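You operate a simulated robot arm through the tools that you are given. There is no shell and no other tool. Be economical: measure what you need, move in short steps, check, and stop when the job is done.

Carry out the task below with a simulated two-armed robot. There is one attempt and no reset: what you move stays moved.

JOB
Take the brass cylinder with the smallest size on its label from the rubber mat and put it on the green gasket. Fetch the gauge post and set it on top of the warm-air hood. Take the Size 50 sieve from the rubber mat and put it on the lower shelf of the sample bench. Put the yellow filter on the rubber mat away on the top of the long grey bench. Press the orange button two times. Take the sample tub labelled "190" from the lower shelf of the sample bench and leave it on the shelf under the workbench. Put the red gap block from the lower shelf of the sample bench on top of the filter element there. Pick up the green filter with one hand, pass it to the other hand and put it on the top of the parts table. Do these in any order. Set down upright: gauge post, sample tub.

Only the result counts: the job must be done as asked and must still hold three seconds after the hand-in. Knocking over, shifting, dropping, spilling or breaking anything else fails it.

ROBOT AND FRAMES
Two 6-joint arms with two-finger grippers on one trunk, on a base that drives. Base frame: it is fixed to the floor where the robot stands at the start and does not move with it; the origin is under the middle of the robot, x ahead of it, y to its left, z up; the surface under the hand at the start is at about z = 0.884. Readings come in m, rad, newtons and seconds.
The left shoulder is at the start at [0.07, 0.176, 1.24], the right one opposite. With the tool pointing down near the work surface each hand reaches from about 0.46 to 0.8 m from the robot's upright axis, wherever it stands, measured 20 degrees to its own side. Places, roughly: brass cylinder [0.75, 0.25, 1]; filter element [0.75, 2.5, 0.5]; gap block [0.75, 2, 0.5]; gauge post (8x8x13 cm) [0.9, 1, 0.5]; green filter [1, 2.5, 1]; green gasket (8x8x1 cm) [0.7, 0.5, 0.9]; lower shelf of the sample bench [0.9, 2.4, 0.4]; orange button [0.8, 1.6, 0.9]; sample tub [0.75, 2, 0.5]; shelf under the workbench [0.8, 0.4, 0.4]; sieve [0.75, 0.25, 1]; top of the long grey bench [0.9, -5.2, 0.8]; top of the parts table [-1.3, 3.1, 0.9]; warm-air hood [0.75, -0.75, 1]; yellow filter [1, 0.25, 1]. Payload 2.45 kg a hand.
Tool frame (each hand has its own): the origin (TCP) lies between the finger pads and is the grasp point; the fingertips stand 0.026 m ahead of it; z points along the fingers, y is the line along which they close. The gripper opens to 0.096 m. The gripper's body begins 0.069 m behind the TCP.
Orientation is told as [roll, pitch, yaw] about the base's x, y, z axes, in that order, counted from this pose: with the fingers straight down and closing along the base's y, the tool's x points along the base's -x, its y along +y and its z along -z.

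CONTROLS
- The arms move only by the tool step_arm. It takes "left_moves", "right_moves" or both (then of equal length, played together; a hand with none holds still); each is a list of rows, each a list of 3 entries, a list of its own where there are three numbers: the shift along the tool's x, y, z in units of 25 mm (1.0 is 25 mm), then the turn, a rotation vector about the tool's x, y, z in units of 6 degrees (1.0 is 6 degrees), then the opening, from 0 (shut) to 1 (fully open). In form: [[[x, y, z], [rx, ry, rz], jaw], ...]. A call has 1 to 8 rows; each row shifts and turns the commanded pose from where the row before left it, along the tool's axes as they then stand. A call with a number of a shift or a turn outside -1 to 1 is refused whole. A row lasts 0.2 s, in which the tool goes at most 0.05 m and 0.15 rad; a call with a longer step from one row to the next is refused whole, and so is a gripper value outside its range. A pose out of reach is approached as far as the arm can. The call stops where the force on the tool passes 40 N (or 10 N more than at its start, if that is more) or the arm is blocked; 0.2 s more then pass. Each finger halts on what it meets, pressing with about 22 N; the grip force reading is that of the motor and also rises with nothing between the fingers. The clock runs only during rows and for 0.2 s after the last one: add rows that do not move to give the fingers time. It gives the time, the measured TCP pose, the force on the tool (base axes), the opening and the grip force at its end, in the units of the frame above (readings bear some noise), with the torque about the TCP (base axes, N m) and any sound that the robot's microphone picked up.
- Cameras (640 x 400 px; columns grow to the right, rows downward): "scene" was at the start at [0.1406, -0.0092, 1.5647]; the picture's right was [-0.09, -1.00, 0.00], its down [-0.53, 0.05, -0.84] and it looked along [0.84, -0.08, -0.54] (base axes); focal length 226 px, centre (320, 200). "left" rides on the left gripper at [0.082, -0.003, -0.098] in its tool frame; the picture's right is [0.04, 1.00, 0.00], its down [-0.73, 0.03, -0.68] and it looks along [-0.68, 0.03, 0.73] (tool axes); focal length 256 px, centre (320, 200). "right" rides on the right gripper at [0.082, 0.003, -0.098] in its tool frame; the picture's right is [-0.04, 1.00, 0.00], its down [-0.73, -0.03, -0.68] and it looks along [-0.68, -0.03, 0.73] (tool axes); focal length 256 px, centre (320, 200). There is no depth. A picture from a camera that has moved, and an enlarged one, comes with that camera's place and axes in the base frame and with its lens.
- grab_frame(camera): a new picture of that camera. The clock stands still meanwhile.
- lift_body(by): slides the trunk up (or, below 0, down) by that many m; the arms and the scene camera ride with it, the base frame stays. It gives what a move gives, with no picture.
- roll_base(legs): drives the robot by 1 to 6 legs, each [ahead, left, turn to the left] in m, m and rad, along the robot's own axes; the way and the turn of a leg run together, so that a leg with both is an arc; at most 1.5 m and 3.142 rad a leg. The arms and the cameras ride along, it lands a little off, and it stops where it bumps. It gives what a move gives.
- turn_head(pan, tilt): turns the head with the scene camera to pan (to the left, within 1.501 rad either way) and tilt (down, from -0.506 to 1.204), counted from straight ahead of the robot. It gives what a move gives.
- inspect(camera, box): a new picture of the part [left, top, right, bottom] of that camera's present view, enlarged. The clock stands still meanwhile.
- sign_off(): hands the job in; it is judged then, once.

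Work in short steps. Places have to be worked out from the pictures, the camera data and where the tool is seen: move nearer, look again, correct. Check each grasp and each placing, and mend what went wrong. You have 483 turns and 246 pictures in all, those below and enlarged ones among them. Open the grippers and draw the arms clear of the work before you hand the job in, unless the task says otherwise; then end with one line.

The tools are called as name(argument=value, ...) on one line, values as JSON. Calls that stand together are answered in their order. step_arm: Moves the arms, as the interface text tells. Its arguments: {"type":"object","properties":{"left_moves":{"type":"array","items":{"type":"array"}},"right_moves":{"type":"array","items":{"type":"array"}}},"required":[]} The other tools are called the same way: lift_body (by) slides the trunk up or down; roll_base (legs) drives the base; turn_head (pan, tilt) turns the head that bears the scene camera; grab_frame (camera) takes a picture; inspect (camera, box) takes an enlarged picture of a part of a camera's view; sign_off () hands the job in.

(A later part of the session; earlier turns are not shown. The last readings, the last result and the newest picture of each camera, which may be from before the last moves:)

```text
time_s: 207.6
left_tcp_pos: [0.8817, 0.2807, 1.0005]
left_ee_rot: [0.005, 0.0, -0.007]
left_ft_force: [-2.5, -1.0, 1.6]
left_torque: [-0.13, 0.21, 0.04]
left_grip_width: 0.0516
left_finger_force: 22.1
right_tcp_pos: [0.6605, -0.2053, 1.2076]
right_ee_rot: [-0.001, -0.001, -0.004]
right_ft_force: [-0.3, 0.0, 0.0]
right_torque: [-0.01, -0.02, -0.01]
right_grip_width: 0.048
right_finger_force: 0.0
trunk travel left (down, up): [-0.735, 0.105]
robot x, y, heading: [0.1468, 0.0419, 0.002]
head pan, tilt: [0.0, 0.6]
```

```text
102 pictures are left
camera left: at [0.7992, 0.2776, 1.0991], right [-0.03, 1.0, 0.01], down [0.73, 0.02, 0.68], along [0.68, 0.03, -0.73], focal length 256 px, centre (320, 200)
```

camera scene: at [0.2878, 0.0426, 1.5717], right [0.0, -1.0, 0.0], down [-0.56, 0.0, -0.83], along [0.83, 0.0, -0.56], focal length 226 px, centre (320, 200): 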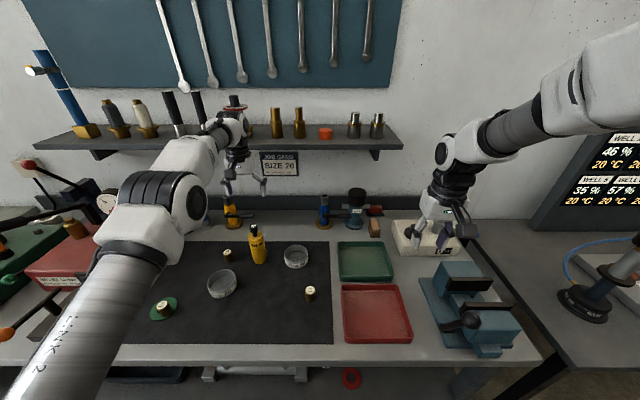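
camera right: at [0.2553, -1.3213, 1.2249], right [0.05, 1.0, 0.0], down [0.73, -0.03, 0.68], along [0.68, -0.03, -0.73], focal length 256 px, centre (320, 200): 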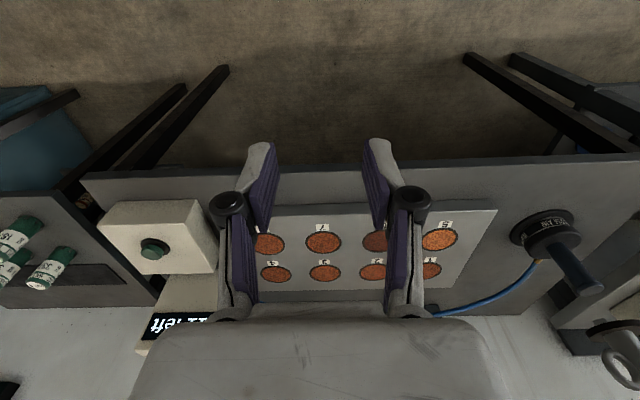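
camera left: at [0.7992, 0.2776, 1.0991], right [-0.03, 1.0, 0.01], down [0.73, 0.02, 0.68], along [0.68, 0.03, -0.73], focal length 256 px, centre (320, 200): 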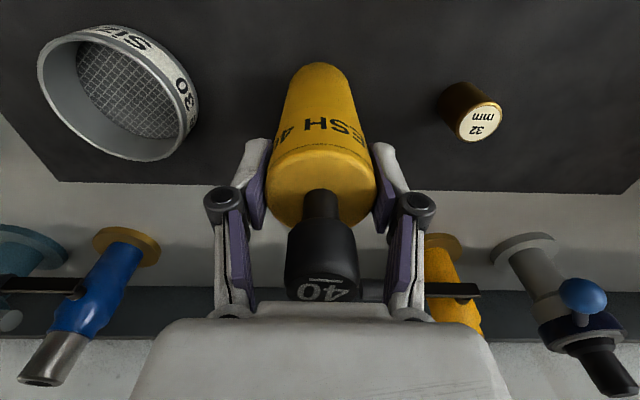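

Gripped at 52 mm. I lift it 0.2 m straight up.

step_arm(left_moves=[[[0, 0, -1], [0, 0, 0], 0.3], [[0, 0, -1], [0, 0, 0], 0.3], [[0, 0, -1], [0, 0, 0], 0.3], [[0, 0, -1], [0, 0, 0], 0.3], [[0, 0, -1], [0, 0, 0], 0.3], [[0, 0, -1], [0, 0, 0], 0.3], [[0, 0, -1], [0, 0, 0], 0.3], [[0, 0, -1], [0, 0, 0], 0.3]])

roll_base(legs=[[-0.6, 0, 0]])

turn_head(pan=-1.2, tilt=0.4)

grab_frame(camera="scene")

```text
time_s: 209.4
left_tcp_pos: [0.8776, 0.2766, 1.2004]
left_ee_rot: [0.004, -0.001, -0.008]
left_ft_force: [0.0, 0.2, -1.8]
left_torque: [-0.01, -0.01, 0.0]
left_grip_width: 0.0515
left_finger_force: 22.1
right_tcp_pos: [0.6606, -0.2049, 1.2084]
right_ee_rot: [-0.001, -0.002, -0.004]
right_ft_force: [0.6, 0.3, 0.1]
right_torque: [0.01, -0.04, 0.03]
right_grip_width: 0.048
right_finger_force: 0.2
trunk travel left (down, up): [-0.735, 0.105]
robot x, y, heading: [0.1498, 0.0456, -0.001]
head pan, tilt: [0.0, 0.6]
```

```text
time_s: 212.8
left_tcp_pos: [0.2758, 0.2801, 1.2007]
left_ee_rot: [0.006, -0.003, 0.001]
left_ft_force: [0.1, -0.7, -0.4]
left_torque: [-0.02, -0.01, 0.03]
left_grip_width: 0.0515
left_finger_force: 22.4
right_tcp_pos: [0.0617, -0.202, 1.2068]
right_ee_rot: [-0.002, -0.001, 0.002]
right_ft_force: [-0.3, 0.8, -0.6]
right_torque: [-0.01, 0.02, 0.01]
right_grip_width: 0.0484
right_finger_force: 0.1
trunk travel left (down, up): [-0.735, 0.105]
robot x, y, heading: [-0.4511, 0.0405, 0.004]
head pan, tilt: [0.0, 0.6]
```

```text
time_s: 214.2
left_tcp_pos: [0.2749, 0.2808, 1.2004]
left_ee_rot: [0.004, -0.001, 0.001]
left_ft_force: [1.4, 0.2, -1.2]
left_torque: [0.0, 0.01, 0.0]
left_grip_width: 0.0515
left_finger_force: 21.6
right_tcp_pos: [0.0609, -0.2031, 1.207]
right_ee_rot: [-0.002, -0.003, 0.003]
right_ft_force: [0.3, -1.6, 0.2]
right_torque: [0.04, 0.0, 0.0]
right_grip_width: 0.048
right_finger_force: 0.2
trunk travel left (down, up): [-0.735, 0.105]
robot x, y, heading: [-0.4533, 0.0417, 0.011]
head pan, tilt: [-1.201, 0.4]
```

```text
101 pictures are left
camera scene: at [-0.3667, -0.0455, 1.5898], right [-0.93, -0.37, 0.0], down [-0.14, 0.36, -0.92], along [0.34, -0.86, -0.39], focal length 226 px, centre (320, 200)
```

scene: 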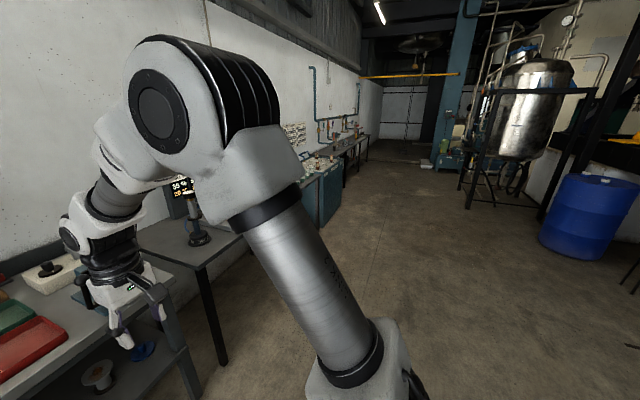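

The aisle along the benches is clear. I drive right about 3.9 m and look again.

roll_base(legs=[[0, -1.3, 0], [0, -1.3, 0], [0, -1.2, 0]])

turn_head(pan=-0.4, tilt=0.4)

grab_frame(camera="scene")

```text
time_s: 232.5
left_tcp_pos: [0.3657, -3.4585, 1.2014]
left_ee_rot: [0.004, -0.002, 0.046]
left_ft_force: [0.8, 0.4, -1.3]
left_torque: [-0.01, -0.01, 0.03]
left_grip_width: 0.0513
left_finger_force: 21.6
right_tcp_pos: [0.1747, -3.9511, 1.2082]
right_ee_rot: [-0.003, -0.002, 0.048]
right_ft_force: [-0.7, 0.1, 0.1]
right_torque: [-0.01, -0.02, 0.0]
right_grip_width: 0.048
right_finger_force: 0.1
trunk travel left (down, up): [-0.735, 0.105]
robot x, y, heading: [-0.3511, -3.7291, 0.052]
head pan, tilt: [-1.201, 0.4]
```

```text
time_s: 233.6
left_tcp_pos: [0.3655, -3.4586, 1.2013]
left_ee_rot: [0.005, -0.002, 0.047]
left_ft_force: [-0.1, -0.3, -1.1]
left_torque: [0.01, 0.02, 0.02]
left_grip_width: 0.0514
left_finger_force: 21.5
right_tcp_pos: [0.1748, -3.9505, 1.2076]
right_ee_rot: [-0.002, -0.001, 0.05]
right_ft_force: [-0.3, 0.2, 1.1]
right_torque: [0.0, -0.01, -0.03]
right_grip_width: 0.0479
right_finger_force: 0.1
trunk travel left (down, up): [-0.735, 0.105]
robot x, y, heading: [-0.3501, -3.7337, 0.052]
head pan, tilt: [-0.4, 0.4]
```

```text
100 pictures are left
camera scene: at [-0.2111, -3.7608, 1.5897], right [-0.34, -0.94, 0.0], down [-0.37, 0.13, -0.92], along [0.87, -0.31, -0.39], focal length 226 px, centre (320, 200)
```

scene: 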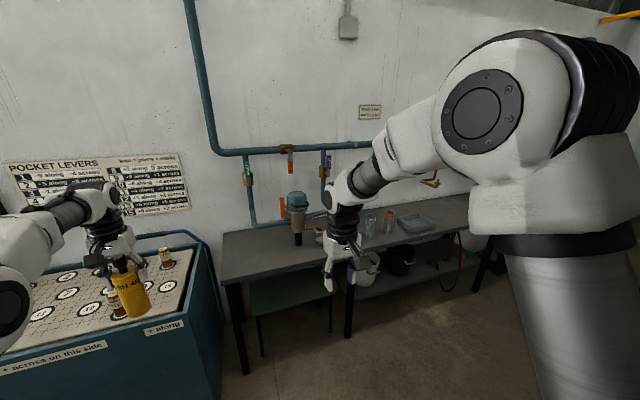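

The long grey bench starts just to the right, with free top between a device and glassware. I go 0.9 m further, squaring up.

roll_base(legs=[[-0.08, 0, -0.052], [0, -0.95, 0]])

turn_head(pan=0.15, tilt=0.5)

grab_frame(camera="scene")

grab_frame(camera="left")

```text
time_s: 239.3
left_tcp_pos: [0.3029, -4.4499, 1.2009]
left_ee_rot: [0.005, -0.001, 0.006]
left_ft_force: [0.1, 0.0, -1.3]
left_torque: [-0.04, 0.03, 0.0]
left_grip_width: 0.0512
left_finger_force: 22.2
right_tcp_pos: [0.0919, -4.9322, 1.2071]
right_ee_rot: [-0.002, -0.002, 0.007]
right_ft_force: [0.4, 0.1, 0.4]
right_torque: [-0.01, 0.02, -0.01]
right_grip_width: 0.0479
right_finger_force: 0.1
trunk travel left (down, up): [-0.735, 0.105]
robot x, y, heading: [-0.4216, -4.6912, 0.013]
head pan, tilt: [-0.4, 0.4]
```

```text
time_s: 240.2
left_tcp_pos: [0.3029, -4.4495, 1.1995]
left_ee_rot: [0.004, -0.001, 0.005]
left_ft_force: [-0.1, -0.3, -1.7]
left_torque: [0.03, -0.01, -0.01]
left_grip_width: 0.0513
left_finger_force: 22.0
right_tcp_pos: [0.0911, -4.9331, 1.206]
right_ee_rot: [-0.001, -0.001, 0.006]
right_ft_force: [-0.4, 1.0, -0.3]
right_torque: [0.02, 0.04, 0.0]
right_grip_width: 0.0478
right_finger_force: 0.1
trunk travel left (down, up): [-0.735, 0.105]
robot x, y, heading: [-0.4201, -4.6925, 0.013]
head pan, tilt: [0.15, 0.499]
```

```text
99 pictures are left
camera scene: at [-0.282, -4.6774, 1.5806], right [0.16, -0.99, 0.0], down [-0.47, -0.08, -0.88], along [0.87, 0.14, -0.48], focal length 226 px, centre (320, 200)
```

scene: 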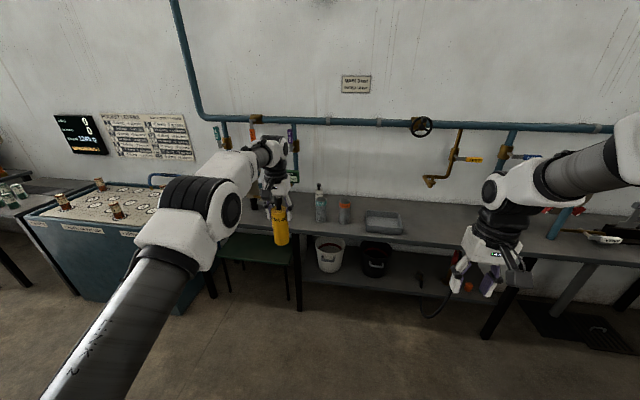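

```text
98 pictures are left
camera left: at [0.2212, -4.4527, 1.2992], right [-0.05, 1.0, 0.0], down [0.73, 0.03, 0.68], along [0.68, 0.03, -0.73], focal length 256 px, centre (320, 200)
```

left: 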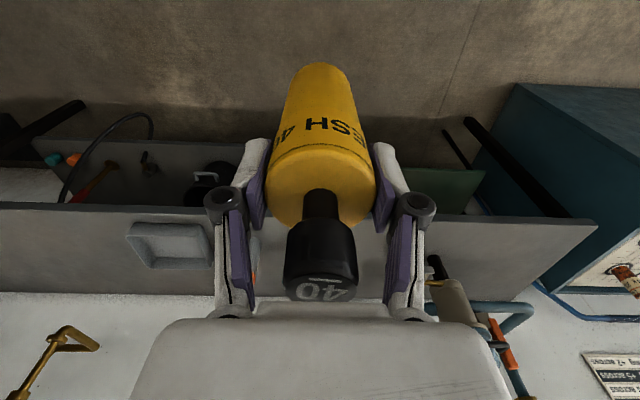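

The bench's left end (y ≈ −3.7…−3.95) looks empty, device base at y ≈ −4.03. I slide back left 0.6 m and check from the head camera.

roll_base(legs=[[0, 0.6, -0.01]])

turn_head(pan=0.0, tilt=0.55)

grab_frame(camera="scene")

grab_frame(camera="left")

```text
time_s: 243.7
left_tcp_pos: [0.2869, -3.8214, 1.1993]
left_ee_rot: [0.006, -0.003, 0.021]
left_ft_force: [-0.5, 0.4, -1.8]
left_torque: [0.03, -0.02, -0.01]
left_grip_width: 0.0515
left_finger_force: 22.7
right_tcp_pos: [0.0825, -4.3071, 1.2079]
right_ee_rot: [-0.002, -0.001, 0.023]
right_ft_force: [-0.3, 0.0, 0.7]
right_torque: [0.01, 0.0, 0.01]
right_grip_width: 0.048
right_finger_force: 0.0
trunk travel left (down, up): [-0.735, 0.105]
robot x, y, heading: [-0.4359, -4.0761, 0.027]
head pan, tilt: [0.15, 0.499]
```

```text
time_s: 244.4
left_tcp_pos: [0.2869, -3.8196, 1.2001]
left_ee_rot: [0.006, -0.002, 0.021]
left_ft_force: [0.6, 0.7, -0.5]
left_torque: [0.01, -0.01, 0.0]
left_grip_width: 0.0512
left_finger_force: 22.1
right_tcp_pos: [0.0832, -4.3055, 1.2092]
right_ee_rot: [-0.001, -0.001, 0.023]
right_ft_force: [0.4, 0.3, -0.3]
right_torque: [0.02, 0.04, -0.04]
right_grip_width: 0.048
right_finger_force: 0.0
trunk travel left (down, up): [-0.735, 0.105]
robot x, y, heading: [-0.4375, -4.0712, 0.03]
head pan, tilt: [0.0, 0.55]
```

```text
97 pictures are left
camera scene: at [-0.2943, -4.0698, 1.576], right [0.03, -1.0, 0.0], down [-0.52, -0.01, -0.85], along [0.85, 0.02, -0.52], focal length 226 px, centre (320, 200)
```

scene: 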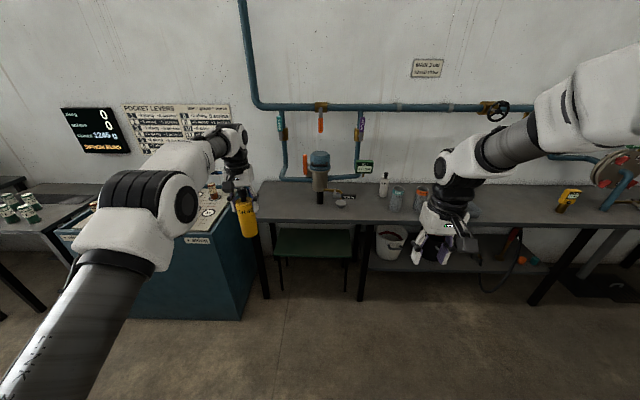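

```text
96 pictures are left
camera left: at [0.2054, -3.8243, 1.2991], right [-0.06, 1.0, 0.0], down [0.73, 0.04, 0.68], along [0.68, 0.04, -0.73], focal length 256 px, centre (320, 200)
```

left: 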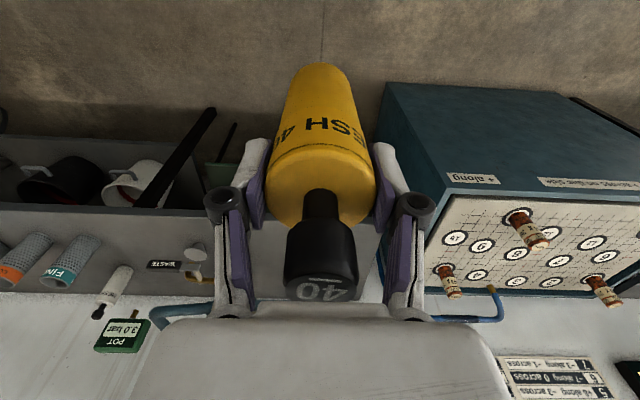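

Free bench top from y ≈ −3.70 to −3.98, front edge x ≈ 0.755. I square up and roll in so the filter is over about (0.87, −3.85).

roll_base(legs=[[0, 0, -0.03], [0.56, 0, 0]])

grab_frame(camera="scene")

grab_frame(camera="left")

```text
time_s: 248.0
left_tcp_pos: [0.8649, -3.8435, 1.2013]
left_ee_rot: [0.005, -0.003, -0.009]
left_ft_force: [-0.4, -0.2, -1.8]
left_torque: [0.02, -0.01, 0.0]
left_grip_width: 0.0513
left_finger_force: 22.3
right_tcp_pos: [0.6465, -4.3233, 1.2077]
right_ee_rot: [-0.001, -0.002, -0.007]
right_ft_force: [0.2, 0.3, -0.1]
right_torque: [-0.01, 0.0, 0.01]
right_grip_width: 0.0481
right_finger_force: 0.0
trunk travel left (down, up): [-0.735, 0.105]
robot x, y, heading: [0.1349, -4.0727, -0.002]
head pan, tilt: [0.0, 0.55]
```

```text
95 pictures are left
camera scene: at [0.2758, -4.0759, 1.5762], right [0.0, -1.0, 0.0], down [-0.52, 0.0, -0.85], along [0.85, 0.0, -0.52], focal length 226 px, centre (320, 200)
```

scene: 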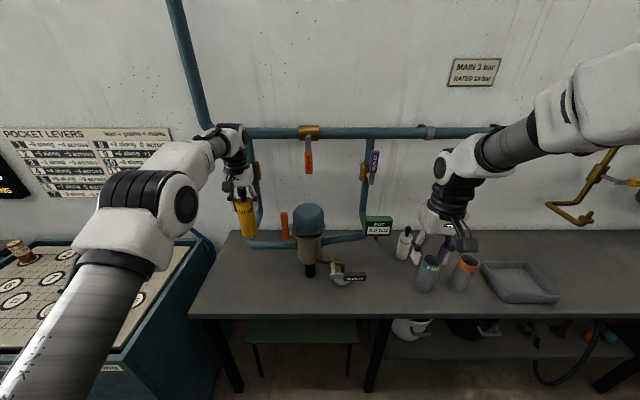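

```text
94 pictures are left
camera left: at [0.7827, -3.8454, 1.2998], right [-0.03, 1.0, 0.0], down [0.73, 0.02, 0.68], along [0.68, 0.02, -0.73], focal length 256 px, centre (320, 200)
```

left: 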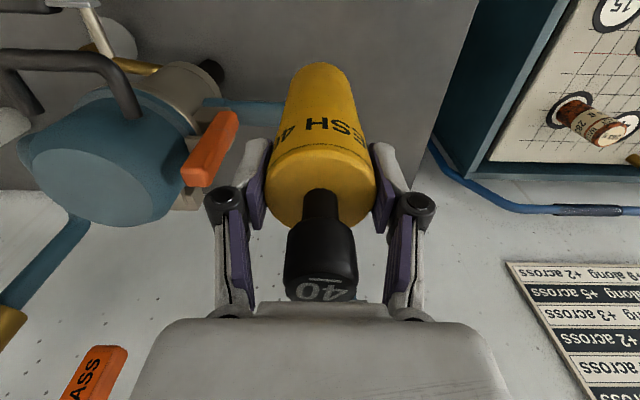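

Clear straight below. I pull 25 mm back toward the front, lower the trunk 0.24 m, then feel for the bench.

step_arm(left_moves=[[[0.5, 0.3, 0], [0, 0, 0], 0.3], [[0.5, 0.3, 0], [0, 0, 0], 0.3]])

lift_body(by=-0.24)

grab_frame(camera="scene")

```text
time_s: 248.6
left_tcp_pos: [0.8406, -3.8271, 1.1993]
left_ee_rot: [0.006, -0.001, -0.01]
left_ft_force: [0.5, -0.5, -1.6]
left_torque: [0.02, 0.01, -0.02]
left_grip_width: 0.0511
left_finger_force: 22.0
right_tcp_pos: [0.6463, -4.3239, 1.2088]
right_ee_rot: [-0.004, -0.003, -0.007]
right_ft_force: [0.7, 0.2, 0.6]
right_torque: [0.01, -0.02, 0.01]
right_grip_width: 0.0479
right_finger_force: 0.0
trunk travel left (down, up): [-0.735, 0.105]
robot x, y, heading: [0.1406, -4.0769, -0.008]
head pan, tilt: [0.0, 0.55]
```

```text
time_s: 251.1
left_tcp_pos: [0.8415, -3.8271, 0.9599]
left_ee_rot: [0.006, 0.001, -0.008]
left_ft_force: [0.1, 0.3, -1.3]
left_torque: [-0.01, -0.01, -0.01]
left_grip_width: 0.0512
left_finger_force: 21.8
right_tcp_pos: [0.6455, -4.3231, 0.9666]
right_ee_rot: [-0.001, 0.0, -0.007]
right_ft_force: [-0.2, -0.1, -0.1]
right_torque: [-0.04, 0.01, 0.01]
right_grip_width: 0.0481
right_finger_force: 0.1
trunk travel left (down, up): [-0.495, 0.345]
robot x, y, heading: [0.1369, -4.0728, 0.001]
head pan, tilt: [0.0, 0.55]
```

```text
93 pictures are left
camera scene: at [0.2765, -4.0759, 1.3361], right [0.0, -1.0, 0.0], down [-0.52, 0.0, -0.85], along [0.85, 0.0, -0.52], focal length 226 px, centre (320, 200)
```

scene: 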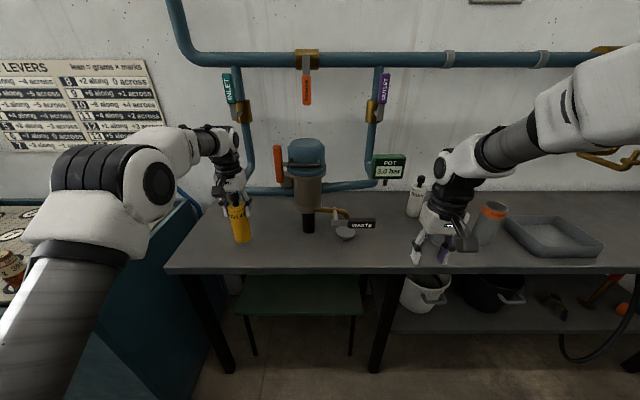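

The filter's foot is just above the bench, clear of the pot. I lower in small steps to contact.

step_arm(left_moves=[[[0, 0, 0.5], [0, 0, 0], 0.3], [[0, 0, 0.4], [0, 0, 0], 0.3], [[0, 0, 0.3], [0, 0, 0], 0.3], [[0, 0, 0.2], [0, 0, 0], 0.3], [[0, 0, 0.2], [0, 0, 0], 0.3], [[0, 0, 0.15], [0, 0, 0], 0.3], [[0, 0, 0.15], [0, 0, 0], 0.3], [[0, 0, 0], [0, 0, 0], 0.3]])

```text
time_s: 252.9
left_tcp_pos: [0.8398, -3.8264, 0.9158]
left_ee_rot: [0.006, -0.004, -0.01]
left_ft_force: [2.7, 1.8, 13.0]
left_torque: [0.03, -0.16, 0.02]
left_grip_width: 0.0517
left_finger_force: 21.8
right_tcp_pos: [0.6436, -4.324, 0.9694]
right_ee_rot: [-0.001, -0.003, -0.005]
right_ft_force: [0.6, -0.5, -0.1]
right_torque: [0.02, 0.04, -0.01]
right_grip_width: 0.0477
right_finger_force: 0.0
trunk travel left (down, up): [-0.495, 0.345]
robot x, y, heading: [0.1321, -4.0726, -0.005]
head pan, tilt: [0.0, 0.55]
```

Contact (13 N) at z = 0.916. I ease up, open, and rise clear of the cap.

step_arm(left_moves=[[[0, 0, -0.12], [0, 0, 0], 0.3], [[0, 0, 0], [0, 0, 0], 0.7], [[0, 0, 0], [0, 0, 0], 0.9], [[0, 0, -0.5], [0, 0, 0], 0.95], [[0, 0, -1], [0, 0, 0], 0.95], [[0, 0, -1], [0, 0, 0], 0.95], [[0, 0, -1], [0, 0, 0], 0.95], [[0, 0, -1], [0, 0, 0], 0.95]])

lift_body(by=0.24)

grab_frame(camera="scene")

```text
time_s: 254.7
left_tcp_pos: [0.8392, -3.8286, 1.0289]
left_ee_rot: [0.006, -0.002, -0.009]
left_ft_force: [0.7, 0.5, 0.6]
left_torque: [-0.02, -0.01, -0.01]
left_grip_width: 0.0912
left_finger_force: 0.0
right_tcp_pos: [0.6457, -4.324, 0.9678]
right_ee_rot: [-0.001, -0.001, -0.008]
right_ft_force: [-0.2, 0.3, 0.2]
right_torque: [0.01, 0.03, 0.01]
right_grip_width: 0.0478
right_finger_force: 0.1
trunk travel left (down, up): [-0.495, 0.345]
robot x, y, heading: [0.1355, -4.0774, -0.006]
head pan, tilt: [0.0, 0.55]
```

```text
time_s: 257.2
left_tcp_pos: [0.8416, -3.8287, 1.268]
left_ee_rot: [0.004, -0.002, -0.008]
left_ft_force: [0.3, 0.0, -0.4]
left_torque: [-0.02, 0.02, 0.04]
left_grip_width: 0.0912
left_finger_force: 0.1
right_tcp_pos: [0.646, -4.3256, 1.2071]
right_ee_rot: [-0.001, -0.001, -0.007]
right_ft_force: [-0.6, 0.2, -0.3]
right_torque: [0.02, -0.03, 0.03]
right_grip_width: 0.0478
right_finger_force: 0.2
trunk travel left (down, up): [-0.735, 0.105]
robot x, y, heading: [0.1326, -4.0762, 0.0]
head pan, tilt: [0.0, 0.55]
```

```text
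92 pictures are left
camera scene: at [0.2767, -4.076, 1.576], right [0.0, -1.0, 0.0], down [-0.52, 0.0, -0.85], along [0.85, 0.0, -0.52], focal length 226 px, centre (320, 200)
```

scene: 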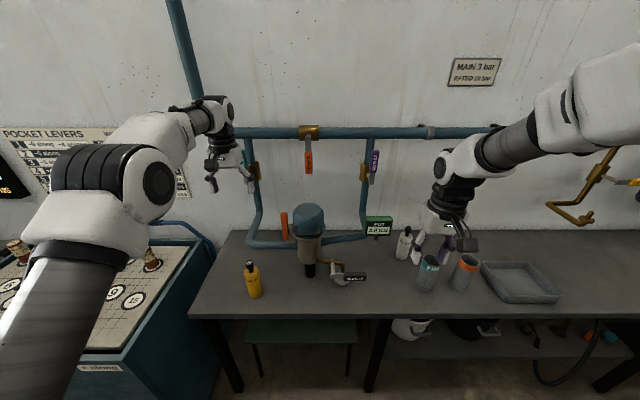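

The yellow filter stands on the long grey bench. I back off and drive back left to the sample bench in two goes.

roll_base(legs=[[-0.58, 0, 0], [0, 1.4, 0], [0, 1.4, 0]])

```text
time_s: 273.7
left_tcp_pos: [0.2513, -1.0093, 1.2675]
left_ee_rot: [0.005, -0.003, 0.007]
left_ft_force: [-0.8, -0.3, 0.0]
left_torque: [-0.02, 0.01, 0.04]
left_grip_width: 0.0912
left_finger_force: 0.1
right_tcp_pos: [0.0663, -1.509, 1.2086]
right_ee_rot: [-0.001, -0.002, 0.008]
right_ft_force: [-0.7, -0.5, -0.6]
right_torque: [-0.01, -0.01, 0.0]
right_grip_width: 0.0478
right_finger_force: 0.1
trunk travel left (down, up): [-0.735, 0.105]
robot x, y, heading: [-0.4471, -1.2712, 0.018]
head pan, tilt: [0.0, 0.55]
```

roll_base(legs=[[0, 1.4, -0.015], [0, 1.4, 0], [0, 0.28, 0]])

grab_frame(camera="scene")

grab_frame(camera="right")

```text
time_s: 289.1
left_tcp_pos: [0.3017, 2.114, 1.2675]
left_ee_rot: [0.007, -0.001, -0.024]
left_ft_force: [-0.4, -1.4, -0.1]
left_torque: [0.02, -0.02, 0.0]
left_grip_width: 0.0911
left_finger_force: 0.1
right_tcp_pos: [0.1014, 1.6226, 1.2088]
right_ee_rot: [-0.001, -0.003, -0.02]
right_ft_force: [-0.4, -0.9, -1.0]
right_torque: [0.0, 0.02, 0.02]
right_grip_width: 0.0481
right_finger_force: 0.0
trunk travel left (down, up): [-0.735, 0.105]
robot x, y, heading: [-0.4051, 1.8806, -0.014]
head pan, tilt: [0.0, 0.55]
```

```text
91 pictures are left
camera scene: at [-0.2651, 1.8734, 1.5761], right [-0.02, -1.0, 0.0], down [-0.52, 0.01, -0.85], along [0.85, -0.01, -0.52], focal length 226 px, centre (320, 200)
```

scene: 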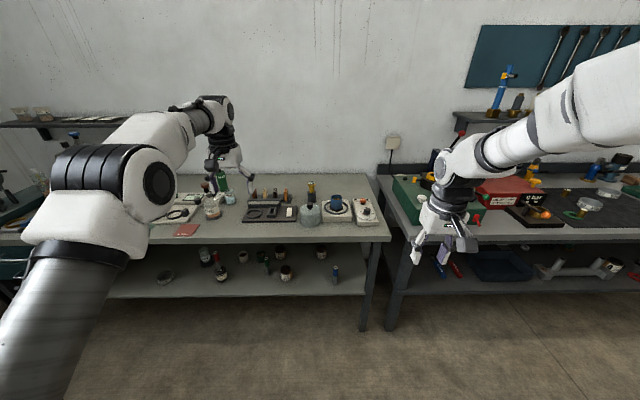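

```text
90 pictures are left
camera right: at [0.0209, 1.6272, 1.3053], right [0.06, 1.0, 0.0], down [0.73, -0.04, 0.68], along [0.68, -0.04, -0.73], focal length 256 px, centre (320, 200)
```

right: 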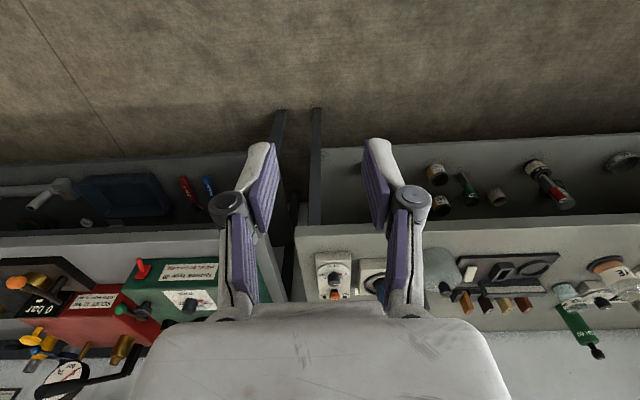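

The button is straight ahead of the right hand, at about (0.79, 1.628). I shut the right gripper, extend that arm, and roll in.

step_arm(right_moves=[[[-1, 0, 0], [0, 0, 0], 0], [[-1, 0, 0], [0, 0, 0], 0], [[-1, 0, 0], [0, 0, 0], 0], [[-1, 0, 0], [0, 0, 0], 0], [[-1, 0, 0], [0, 0, 0], 0], [[-1, 0, 0], [0, 0, 0], 0]])

roll_base(legs=[[0.1, 0, 0.014], [0.38, 0, 0]])

grab_frame(camera="right")

grab_frame(camera="scene")

```text
time_s: 290.5
left_tcp_pos: [0.3028, 2.115, 1.2663]
left_ee_rot: [0.007, -0.002, -0.022]
left_ft_force: [-0.3, 0.5, -0.3]
left_torque: [0.0, 0.02, 0.01]
left_grip_width: 0.0911
left_finger_force: 0.1
right_tcp_pos: [0.2506, 1.6208, 1.2057]
right_ee_rot: [-0.002, -0.001, -0.02]
right_ft_force: [0.8, 0.1, 0.2]
right_torque: [0.03, 0.04, 0.0]
right_grip_width: 0.0001
right_finger_force: 22.1
trunk travel left (down, up): [-0.735, 0.105]
robot x, y, heading: [-0.4064, 1.8781, -0.019]
head pan, tilt: [0.0, 0.55]
```

```text
time_s: 293.6
left_tcp_pos: [0.7701, 2.1433, 1.2685]
left_ee_rot: [0.006, -0.003, 0.012]
left_ft_force: [-0.3, -0.7, -0.6]
left_torque: [0.02, 0.0, 0.01]
left_grip_width: 0.091
left_finger_force: 0.1
right_tcp_pos: [0.7362, 1.6457, 1.2064]
right_ee_rot: [-0.002, -0.004, 0.016]
right_ft_force: [-0.3, 0.9, -0.4]
right_torque: [0.0, -0.03, -0.01]
right_grip_width: 0.0001
right_finger_force: 21.4
trunk travel left (down, up): [-0.735, 0.105]
robot x, y, heading: [0.0698, 1.8823, 0.017]
head pan, tilt: [0.0, 0.55]
```

```text
89 pictures are left
camera right: at [0.6549, 1.6493, 1.3045], right [0.03, 1.0, 0.0], down [0.73, -0.02, 0.68], along [0.68, -0.02, -0.73], focal length 256 px, centre (320, 200)
```

right: 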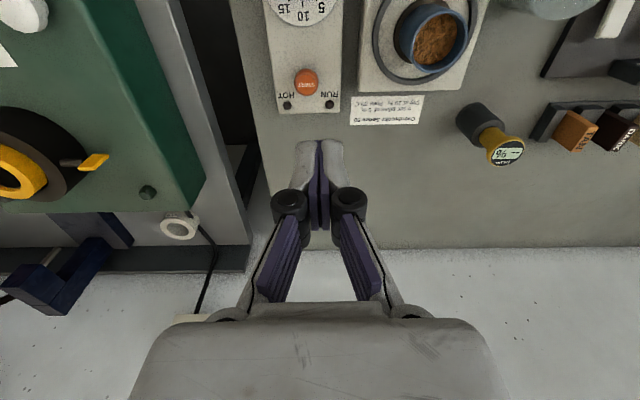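

```text
88 pictures are left
camera scene: at [0.2118, 1.8824, 1.5762], right [0.02, -1.0, 0.0], down [-0.52, -0.01, -0.85], along [0.85, 0.02, -0.52], focal length 226 px, centre (320, 200)
```

scene: 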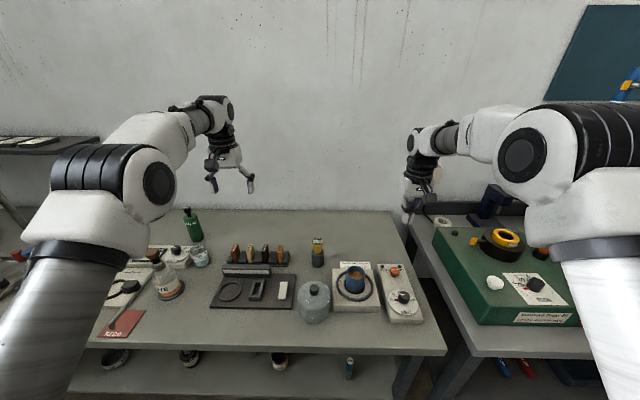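

The orange START button reads (0.780, 1.624), z ≈ 0.925. I move over it and come down to ~4 cm above.

step_arm(right_moves=[[[-0.85, -0.45, 0.8], [0, 0, 0], 0], [[-0.85, -0.42, 0.8], [0, 0, 0], 0], [[0, 0, 1], [0, 0, 0], 0], [[0, 0, 1], [0, 0, 0], 0], [[0, 0, 1], [0, 0, 0], 0], [[0, 0, 1], [0, 0, 0], 0], [[0, 0, 1], [0, 0, 0], 0], [[0, 0, 1], [0, 0, 0], 0]])

grab_frame(camera="right")

```text
time_s: 295.4
left_tcp_pos: [0.7733, 2.1427, 1.2675]
left_ee_rot: [0.007, -0.004, 0.012]
left_ft_force: [0.1, 0.7, -0.4]
left_torque: [0.01, 0.0, -0.02]
left_grip_width: 0.0914
left_finger_force: 0.1
right_tcp_pos: [0.7806, 1.6272, 1.0155]
right_ee_rot: [-0.003, -0.003, 0.015]
right_ft_force: [0.1, -0.4, 0.5]
right_torque: [-0.01, 0.04, 0.0]
right_grip_width: 0.0001
right_finger_force: 21.8
trunk travel left (down, up): [-0.735, 0.105]
robot x, y, heading: [0.0715, 1.8852, 0.014]
head pan, tilt: [0.0, 0.55]
```

```text
87 pictures are left
camera right: at [0.701, 1.6295, 1.1126], right [0.03, 1.0, 0.0], down [0.73, -0.02, 0.68], along [0.68, -0.02, -0.73], focal length 256 px, centre (320, 200)
```

right: 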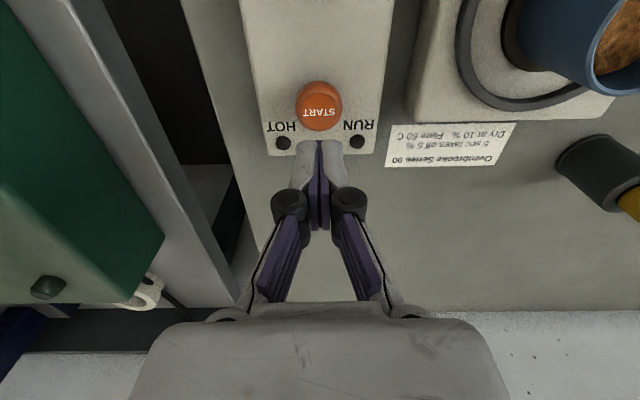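

Centred on the button. I lower to just above, then press in small steps watching force and sound.

step_arm(right_moves=[[[0, 0.0, 0.8], [0, 0, 0], 0], [[0, 0, 0.8], [0, 0, 0], 0], [[0, 0, 0.6], [0, 0, 0], 0], [[0, 0, 0.2], [0, 0, 0], 0], [[0, 0, 0], [0, 0, 0], 0]])

```text
time_s: 296.6
left_tcp_pos: [0.7727, 2.143, 1.2673]
left_ee_rot: [0.006, -0.001, 0.012]
left_ft_force: [0.1, 0.3, -0.2]
left_torque: [-0.02, 0.01, 0.0]
left_grip_width: 0.0911
left_finger_force: 0.1
right_tcp_pos: [0.7817, 1.625, 0.9545]
right_ee_rot: [-0.002, -0.004, 0.015]
right_ft_force: [0.4, 0.7, 2.2]
right_torque: [0.05, -0.04, -0.01]
right_grip_width: 0.006
right_finger_force: 28.1
trunk travel left (down, up): [-0.735, 0.105]
robot x, y, heading: [0.0703, 1.8811, 0.015]
head pan, tilt: [0.0, 0.55]
```

step_arm(right_moves=[[[0, 0, 0.12], [0, 0, 0], 0], [[0, 0, 0.12], [0, 0, 0], 0], [[0, 0, 0], [0, 0, 0], 0]])

grab_frame(camera="right")

```text
time_s: 297.4
left_tcp_pos: [0.7704, 2.1423, 1.269]
left_ee_rot: [0.004, -0.005, 0.013]
left_ft_force: [0.6, 0.3, -0.8]
left_torque: [0.01, 0.01, 0.0]
left_grip_width: 0.0915
left_finger_force: 0.0
right_tcp_pos: [0.7802, 1.6253, 0.9518]
right_ee_rot: [-0.004, -0.006, 0.015]
right_ft_force: [3.1, -0.8, 11.8]
right_torque: [-0.06, -0.02, 0.01]
right_grip_width: 0.0058
right_finger_force: 28.2
trunk travel left (down, up): [-0.735, 0.105]
robot x, y, heading: [0.0704, 1.8799, 0.021]
head pan, tilt: [0.0, 0.55]
heard: click
```

```text
86 pictures are left
camera right: at [0.6994, 1.6278, 1.0494], right [0.03, 1.0, 0.0], down [0.73, -0.02, 0.68], along [0.68, -0.02, -0.73], focal length 256 px, centre (320, 200)
```

right: 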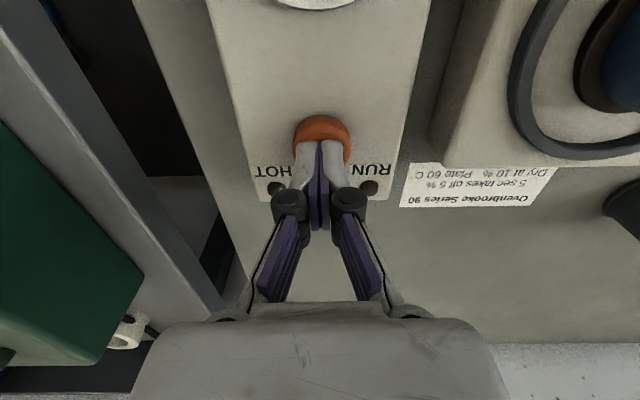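

One click heard. I rise 15 mm to let the button return, then press the second time.

step_arm(right_moves=[[[0, 0, -0.4], [0, 0, 0], 0], [[0, 0, -0.3], [0, 0, 0], 0], [[0, 0, 0], [0, 0, 0], 0], [[0, 0, 0], [0, 0, 0], 0]])

grab_frame(camera="right")

```text
time_s: 298.4
left_tcp_pos: [0.7721, 2.1429, 1.2682]
left_ee_rot: [0.005, -0.001, 0.012]
left_ft_force: [-0.1, -0.9, -0.6]
left_torque: [-0.02, -0.01, -0.03]
left_grip_width: 0.0913
left_finger_force: 0.0
right_tcp_pos: [0.7803, 1.625, 0.967]
right_ee_rot: [-0.001, -0.002, 0.017]
right_ft_force: [-0.3, -0.2, 0.0]
right_torque: [0.02, -0.02, 0.01]
right_grip_width: 0.0003
right_finger_force: 28.4
trunk travel left (down, up): [-0.735, 0.105]
robot x, y, heading: [0.0716, 1.8828, 0.018]
head pan, tilt: [0.0, 0.55]
```

```text
85 pictures are left
camera right: at [0.7, 1.6275, 1.0658], right [0.03, 1.0, 0.0], down [0.73, -0.02, 0.68], along [0.68, -0.02, -0.73], focal length 256 px, centre (320, 200)
```

right: 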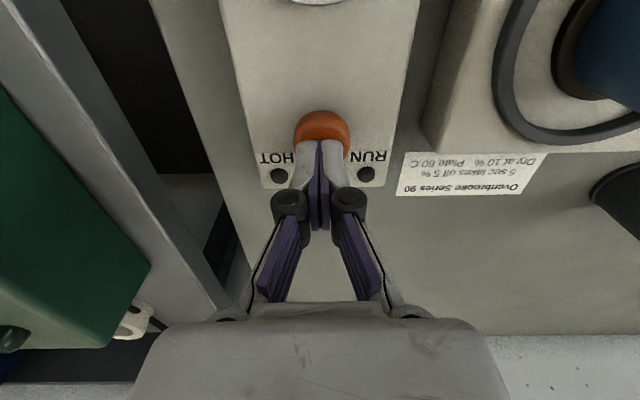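

step_arm(right_moves=[[[0, 0, 0.3], [0, 0, 0], 0], [[0, 0, 0.2], [0, 0, 0], 0], [[0, 0, 0.2], [0, 0, 0], 0], [[0, 0, 0], [0, 0, 0], 0]])

```text
time_s: 299.4
left_tcp_pos: [0.771, 2.1433, 1.2677]
left_ee_rot: [0.006, -0.002, 0.013]
left_ft_force: [-0.2, -0.6, 0.5]
left_torque: [-0.01, 0.01, -0.01]
left_grip_width: 0.0915
left_finger_force: 0.1
right_tcp_pos: [0.7805, 1.6242, 0.952]
right_ee_rot: [-0.002, -0.003, 0.017]
right_ft_force: [2.3, 0.5, 5.5]
right_torque: [0.03, -0.04, 0.01]
right_grip_width: 0.0061
right_finger_force: 29.0
trunk travel left (down, up): [-0.735, 0.105]
robot x, y, heading: [0.07, 1.8828, 0.018]
head pan, tilt: [0.0, 0.55]
heard: click
```

Second click heard — two presses done. I raise the hand straight up.

step_arm(right_moves=[[[0, 0, -1], [0, 0, 0], 0], [[0, 0, -1], [0, 0, 0], 0], [[0, 0, -1], [0, 0, 0], 0], [[0, 0, -1], [0, 0, 0], 0], [[0, 0, -1], [0, 0, 0], 0], [[0, 0, -1], [0, 0, 0], 0], [[0, 0, -1], [0, 0, 0], 0], [[0, 0, -1], [0, 0, 0], 0.6]])

roll_base(legs=[[-0.2, 0, -0.018], [0, 0.4, 0]])

grab_frame(camera="left")

grab_frame(camera="scene")

```text
time_s: 301.2
left_tcp_pos: [0.7709, 2.144, 1.2687]
left_ee_rot: [0.006, -0.004, 0.012]
left_ft_force: [-0.2, -0.2, 0.2]
left_torque: [0.02, -0.01, 0.0]
left_grip_width: 0.0911
left_finger_force: 0.0
right_tcp_pos: [0.7785, 1.6264, 1.1516]
right_ee_rot: [-0.003, -0.003, 0.016]
right_ft_force: [-0.2, 0.7, -0.2]
right_torque: [0.03, -0.01, -0.01]
right_grip_width: 0.0578
right_finger_force: 0.0
trunk travel left (down, up): [-0.735, 0.105]
robot x, y, heading: [0.0724, 1.8821, 0.022]
head pan, tilt: [0.0, 0.55]
```

```text
time_s: 305.0
left_tcp_pos: [0.5794, 2.5317, 1.2686]
left_ee_rot: [0.007, -0.001, -0.019]
left_ft_force: [-0.3, 0.0, 0.0]
left_torque: [0.04, 0.01, 0.02]
left_grip_width: 0.0911
left_finger_force: 0.0
right_tcp_pos: [0.5694, 2.0135, 1.1516]
right_ee_rot: [0.0, -0.002, -0.015]
right_ft_force: [-0.5, -0.4, 0.6]
right_torque: [0.01, -0.04, -0.03]
right_grip_width: 0.0575
right_finger_force: 0.1
trunk travel left (down, up): [-0.735, 0.105]
robot x, y, heading: [-0.1329, 2.2915, -0.007]
head pan, tilt: [0.0, 0.55]
```

```text
84 pictures are left
camera left: at [0.4966, 2.5289, 1.3671], right [-0.02, 1.0, 0.01], down [0.73, 0.01, 0.68], along [0.68, 0.02, -0.73], focal length 256 px, centre (320, 200)
```

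left: 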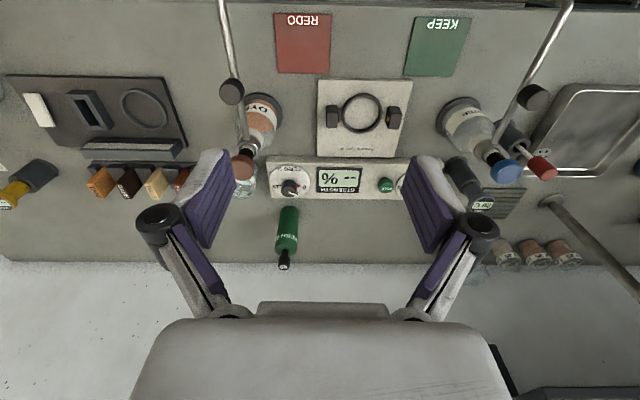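

```text
83 pictures are left
camera scene: at [0.012, 2.2878, 1.576], right [-0.01, -1.0, 0.0], down [-0.52, 0.01, -0.85], along [0.85, -0.01, -0.52], focal length 226 px, centre (320, 200)
```

scene: 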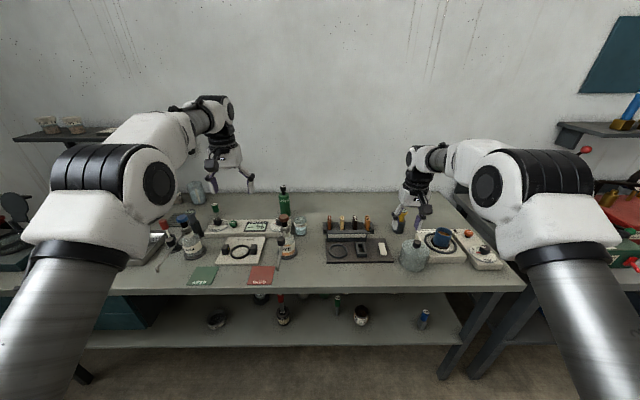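

All placed items look right from here. The green filter stands at the back at about (0.972, 2.462), top ≈ 1.05. I roll in 0.3 m with both hands high.

roll_base(legs=[[0.3, -0.03, 0.007]])

grab_frame(camera="left")

grab_frame(camera="scene")

```text
time_s: 307.1
left_tcp_pos: [0.8836, 2.5004, 1.2695]
left_ee_rot: [0.005, -0.003, -0.015]
left_ft_force: [-0.5, -0.4, -0.4]
left_torque: [-0.02, 0.02, 0.02]
left_grip_width: 0.0913
left_finger_force: 0.0
right_tcp_pos: [0.875, 1.9853, 1.1526]
right_ee_rot: [-0.002, -0.003, -0.012]
right_ft_force: [1.1, -0.5, 0.0]
right_torque: [0.01, -0.03, -0.02]
right_grip_width: 0.0575
right_finger_force: 0.0
trunk travel left (down, up): [-0.735, 0.105]
robot x, y, heading: [0.1774, 2.2565, -0.005]
head pan, tilt: [0.0, 0.55]
```

```text
82 pictures are left
camera left: at [0.8, 2.4993, 1.3679], right [-0.02, 1.0, 0.01], down [0.73, 0.01, 0.68], along [0.68, 0.02, -0.73], focal length 256 px, centre (320, 200)
```

left: 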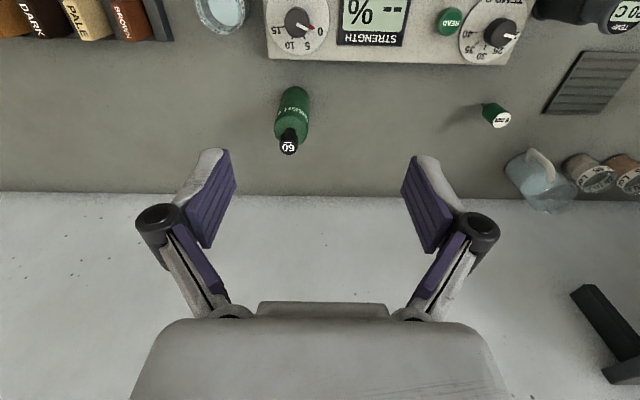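

```text
81 pictures are left
camera scene: at [0.316, 2.2567, 1.5763], right [-0.01, -1.0, 0.0], down [-0.52, 0.0, -0.85], along [0.85, -0.01, -0.52], focal length 226 px, centre (320, 200)
```

scene: 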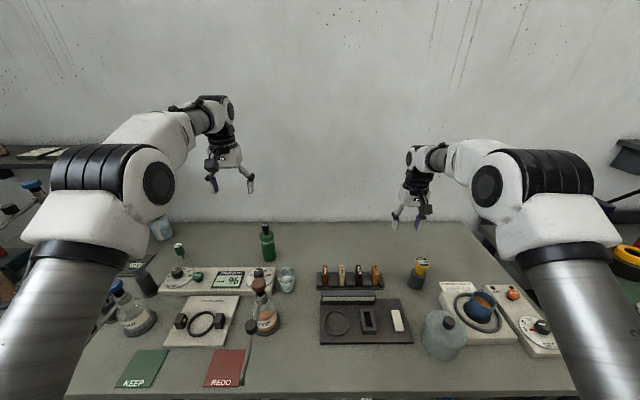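

Two views put the green filter at (0.995, 2.459), top ≈ 1.035. I roll 50 mm further and reach over it.

roll_base(legs=[[0.055, 0, 0.005]])

step_arm(left_moves=[[[-0.8, -0.55, 0.8], [0, 0, 0], 1], [[-0.8, -0.55, 0.8], [0, 0, 0], 1], [[-0.6, -0.5, 0.8], [0, 0, 0], 1], [[0, 0, 0.8], [0, 0, 0], 1], [[0, 0, 0.8], [0, 0, 0], 1]])

grab_frame(camera="left")

```text
time_s: 308.0
left_tcp_pos: [0.9307, 2.5054, 1.2721]
left_ee_rot: [0.004, -0.009, -0.01]
left_ft_force: [-1.1, 0.1, 0.7]
left_torque: [0.02, -0.08, -0.01]
left_grip_width: 0.0914
left_finger_force: 0.0
right_tcp_pos: [0.9252, 1.9894, 1.1553]
right_ee_rot: [-0.002, -0.009, -0.007]
right_ft_force: [0.1, -0.1, 0.1]
right_torque: [0.02, -0.01, 0.0]
right_grip_width: 0.0576
right_finger_force: 0.0
trunk travel left (down, up): [-0.735, 0.105]
robot x, y, heading: [0.229, 2.2604, -0.0]
head pan, tilt: [0.0, 0.55]
```

```text
time_s: 309.2
left_tcp_pos: [0.9699, 2.466, 1.1629]
left_ee_rot: [0.005, -0.004, -0.008]
left_ft_force: [-0.3, 0.6, -0.9]
left_torque: [0.02, 0.0, -0.01]
left_grip_width: 0.096
left_finger_force: 0.0
left hand out of reach, approached as far as the arm can: row 2, 3
right_tcp_pos: [0.9309, 1.9888, 1.1523]
right_ee_rot: [0.0, -0.003, -0.008]
right_ft_force: [-0.9, -0.6, -0.7]
right_torque: [-0.01, 0.02, -0.02]
right_grip_width: 0.0575
right_finger_force: 0.1
trunk travel left (down, up): [-0.735, 0.105]
robot x, y, heading: [0.2297, 2.2574, -0.002]
head pan, tilt: [0.0, 0.55]
```

```text
80 pictures are left
camera left: at [0.8882, 2.4641, 1.2623], right [-0.03, 1.0, 0.0], down [0.73, 0.02, 0.68], along [0.68, 0.02, -0.73], focal length 256 px, centre (320, 200)
```

left: 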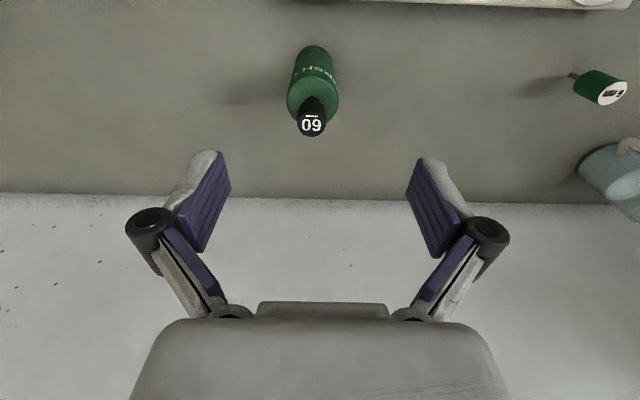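

Cap centre reads (1.00, 2.459). I roll 30 mm more, then descend with a small y correction.

roll_base(legs=[[0.03, 0, 0]])

step_arm(left_moves=[[[0, -0.25, 0.8], [0, 0, 0], 1], [[0, 0, 0.8], [0, 0, 0], 1], [[0, 0, 0.8], [0, 0, 0], 1]])

grab_frame(camera="left")

```text
time_s: 310.1
left_tcp_pos: [0.9938, 2.4665, 1.1673]
left_ee_rot: [0.005, -0.01, -0.01]
left_ft_force: [-1.7, -0.5, 0.5]
left_torque: [0.01, -0.05, 0.01]
left_grip_width: 0.0961
left_finger_force: 0.0
right_tcp_pos: [0.9569, 1.9893, 1.1565]
right_ee_rot: [-0.003, -0.009, -0.005]
right_ft_force: [-0.6, 0.6, 0.8]
right_torque: [-0.02, -0.06, 0.03]
right_grip_width: 0.0578
right_finger_force: 0.0
trunk travel left (down, up): [-0.735, 0.105]
robot x, y, heading: [0.2622, 2.2562, 0.005]
head pan, tilt: [0.0, 0.55]
```

```text
time_s: 310.9
left_tcp_pos: [1.0024, 2.4602, 1.1019]
left_ee_rot: [0.005, -0.001, -0.009]
left_ft_force: [0.7, -0.7, -0.7]
left_torque: [-0.01, 0.04, -0.01]
left_grip_width: 0.096
left_finger_force: 0.0
right_tcp_pos: [0.9629, 1.9889, 1.15]
right_ee_rot: [-0.002, -0.002, -0.005]
right_ft_force: [0.1, 0.0, 0.2]
right_torque: [-0.02, 0.02, 0.0]
right_grip_width: 0.0576
right_finger_force: 0.0
trunk travel left (down, up): [-0.735, 0.105]
robot x, y, heading: [0.2598, 2.2579, -0.005]
head pan, tilt: [0.0, 0.55]
```

```text
79 pictures are left
camera left: at [0.921, 2.4583, 1.2015], right [-0.03, 1.0, 0.01], down [0.73, 0.02, 0.68], along [0.68, 0.03, -0.73], focal length 256 px, centre (320, 200)
```

left: 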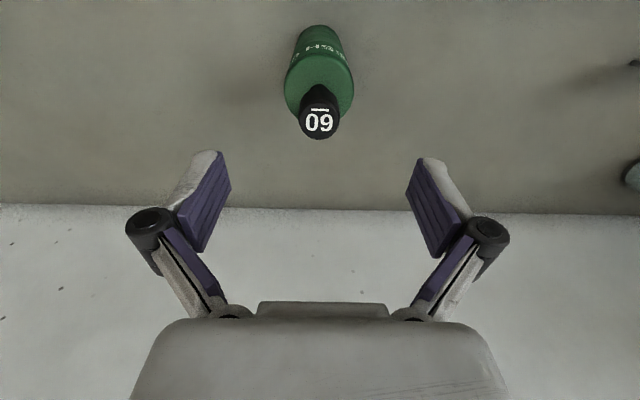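

Aligned over the cap. I lower to z ≈ 0.995 so only the upper body is held (leaving the lower body free for the other hand), and close.

step_arm(left_moves=[[[0, 0.08, 0.9], [0, 0, 0], 1], [[0, 0, 0.9], [0, 0, 0], 1], [[0, 0, 0.9], [0, 0, 0], 1], [[0, 0, 0.9], [0, 0, 0], 1], [[0, 0, 0.6], [0, 0, 0], 1], [[0, 0, 0], [0, 0, 0], 0.3], [[0, 0, 0], [0, 0, 0], 0.3], [[0, 0, 0], [0, 0, 0], 0.3]])

grab_frame(camera="left")

```text
time_s: 312.6
left_tcp_pos: [1.0003, 2.4639, 0.9998]
left_ee_rot: [0.005, -0.005, -0.011]
left_ft_force: [-0.3, -1.7, 2.8]
left_torque: [-0.05, 0.04, 0.02]
left_grip_width: 0.0519
left_finger_force: 22.0
right_tcp_pos: [0.9614, 1.9894, 1.1515]
right_ee_rot: [-0.002, -0.004, -0.004]
right_ft_force: [0.2, -0.4, 0.1]
right_torque: [0.01, 0.01, -0.04]
right_grip_width: 0.0573
right_finger_force: 0.1
trunk travel left (down, up): [-0.735, 0.105]
robot x, y, heading: [0.2621, 2.2561, -0.0]
head pan, tilt: [0.0, 0.55]
```

```text
78 pictures are left
camera left: at [0.918, 2.461, 1.0977], right [-0.03, 1.0, 0.01], down [0.73, 0.02, 0.68], along [0.68, 0.03, -0.73], focal length 256 px, centre (320, 200)
```

left: 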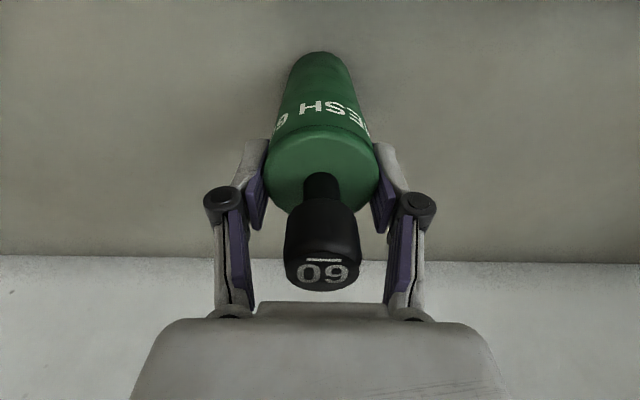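

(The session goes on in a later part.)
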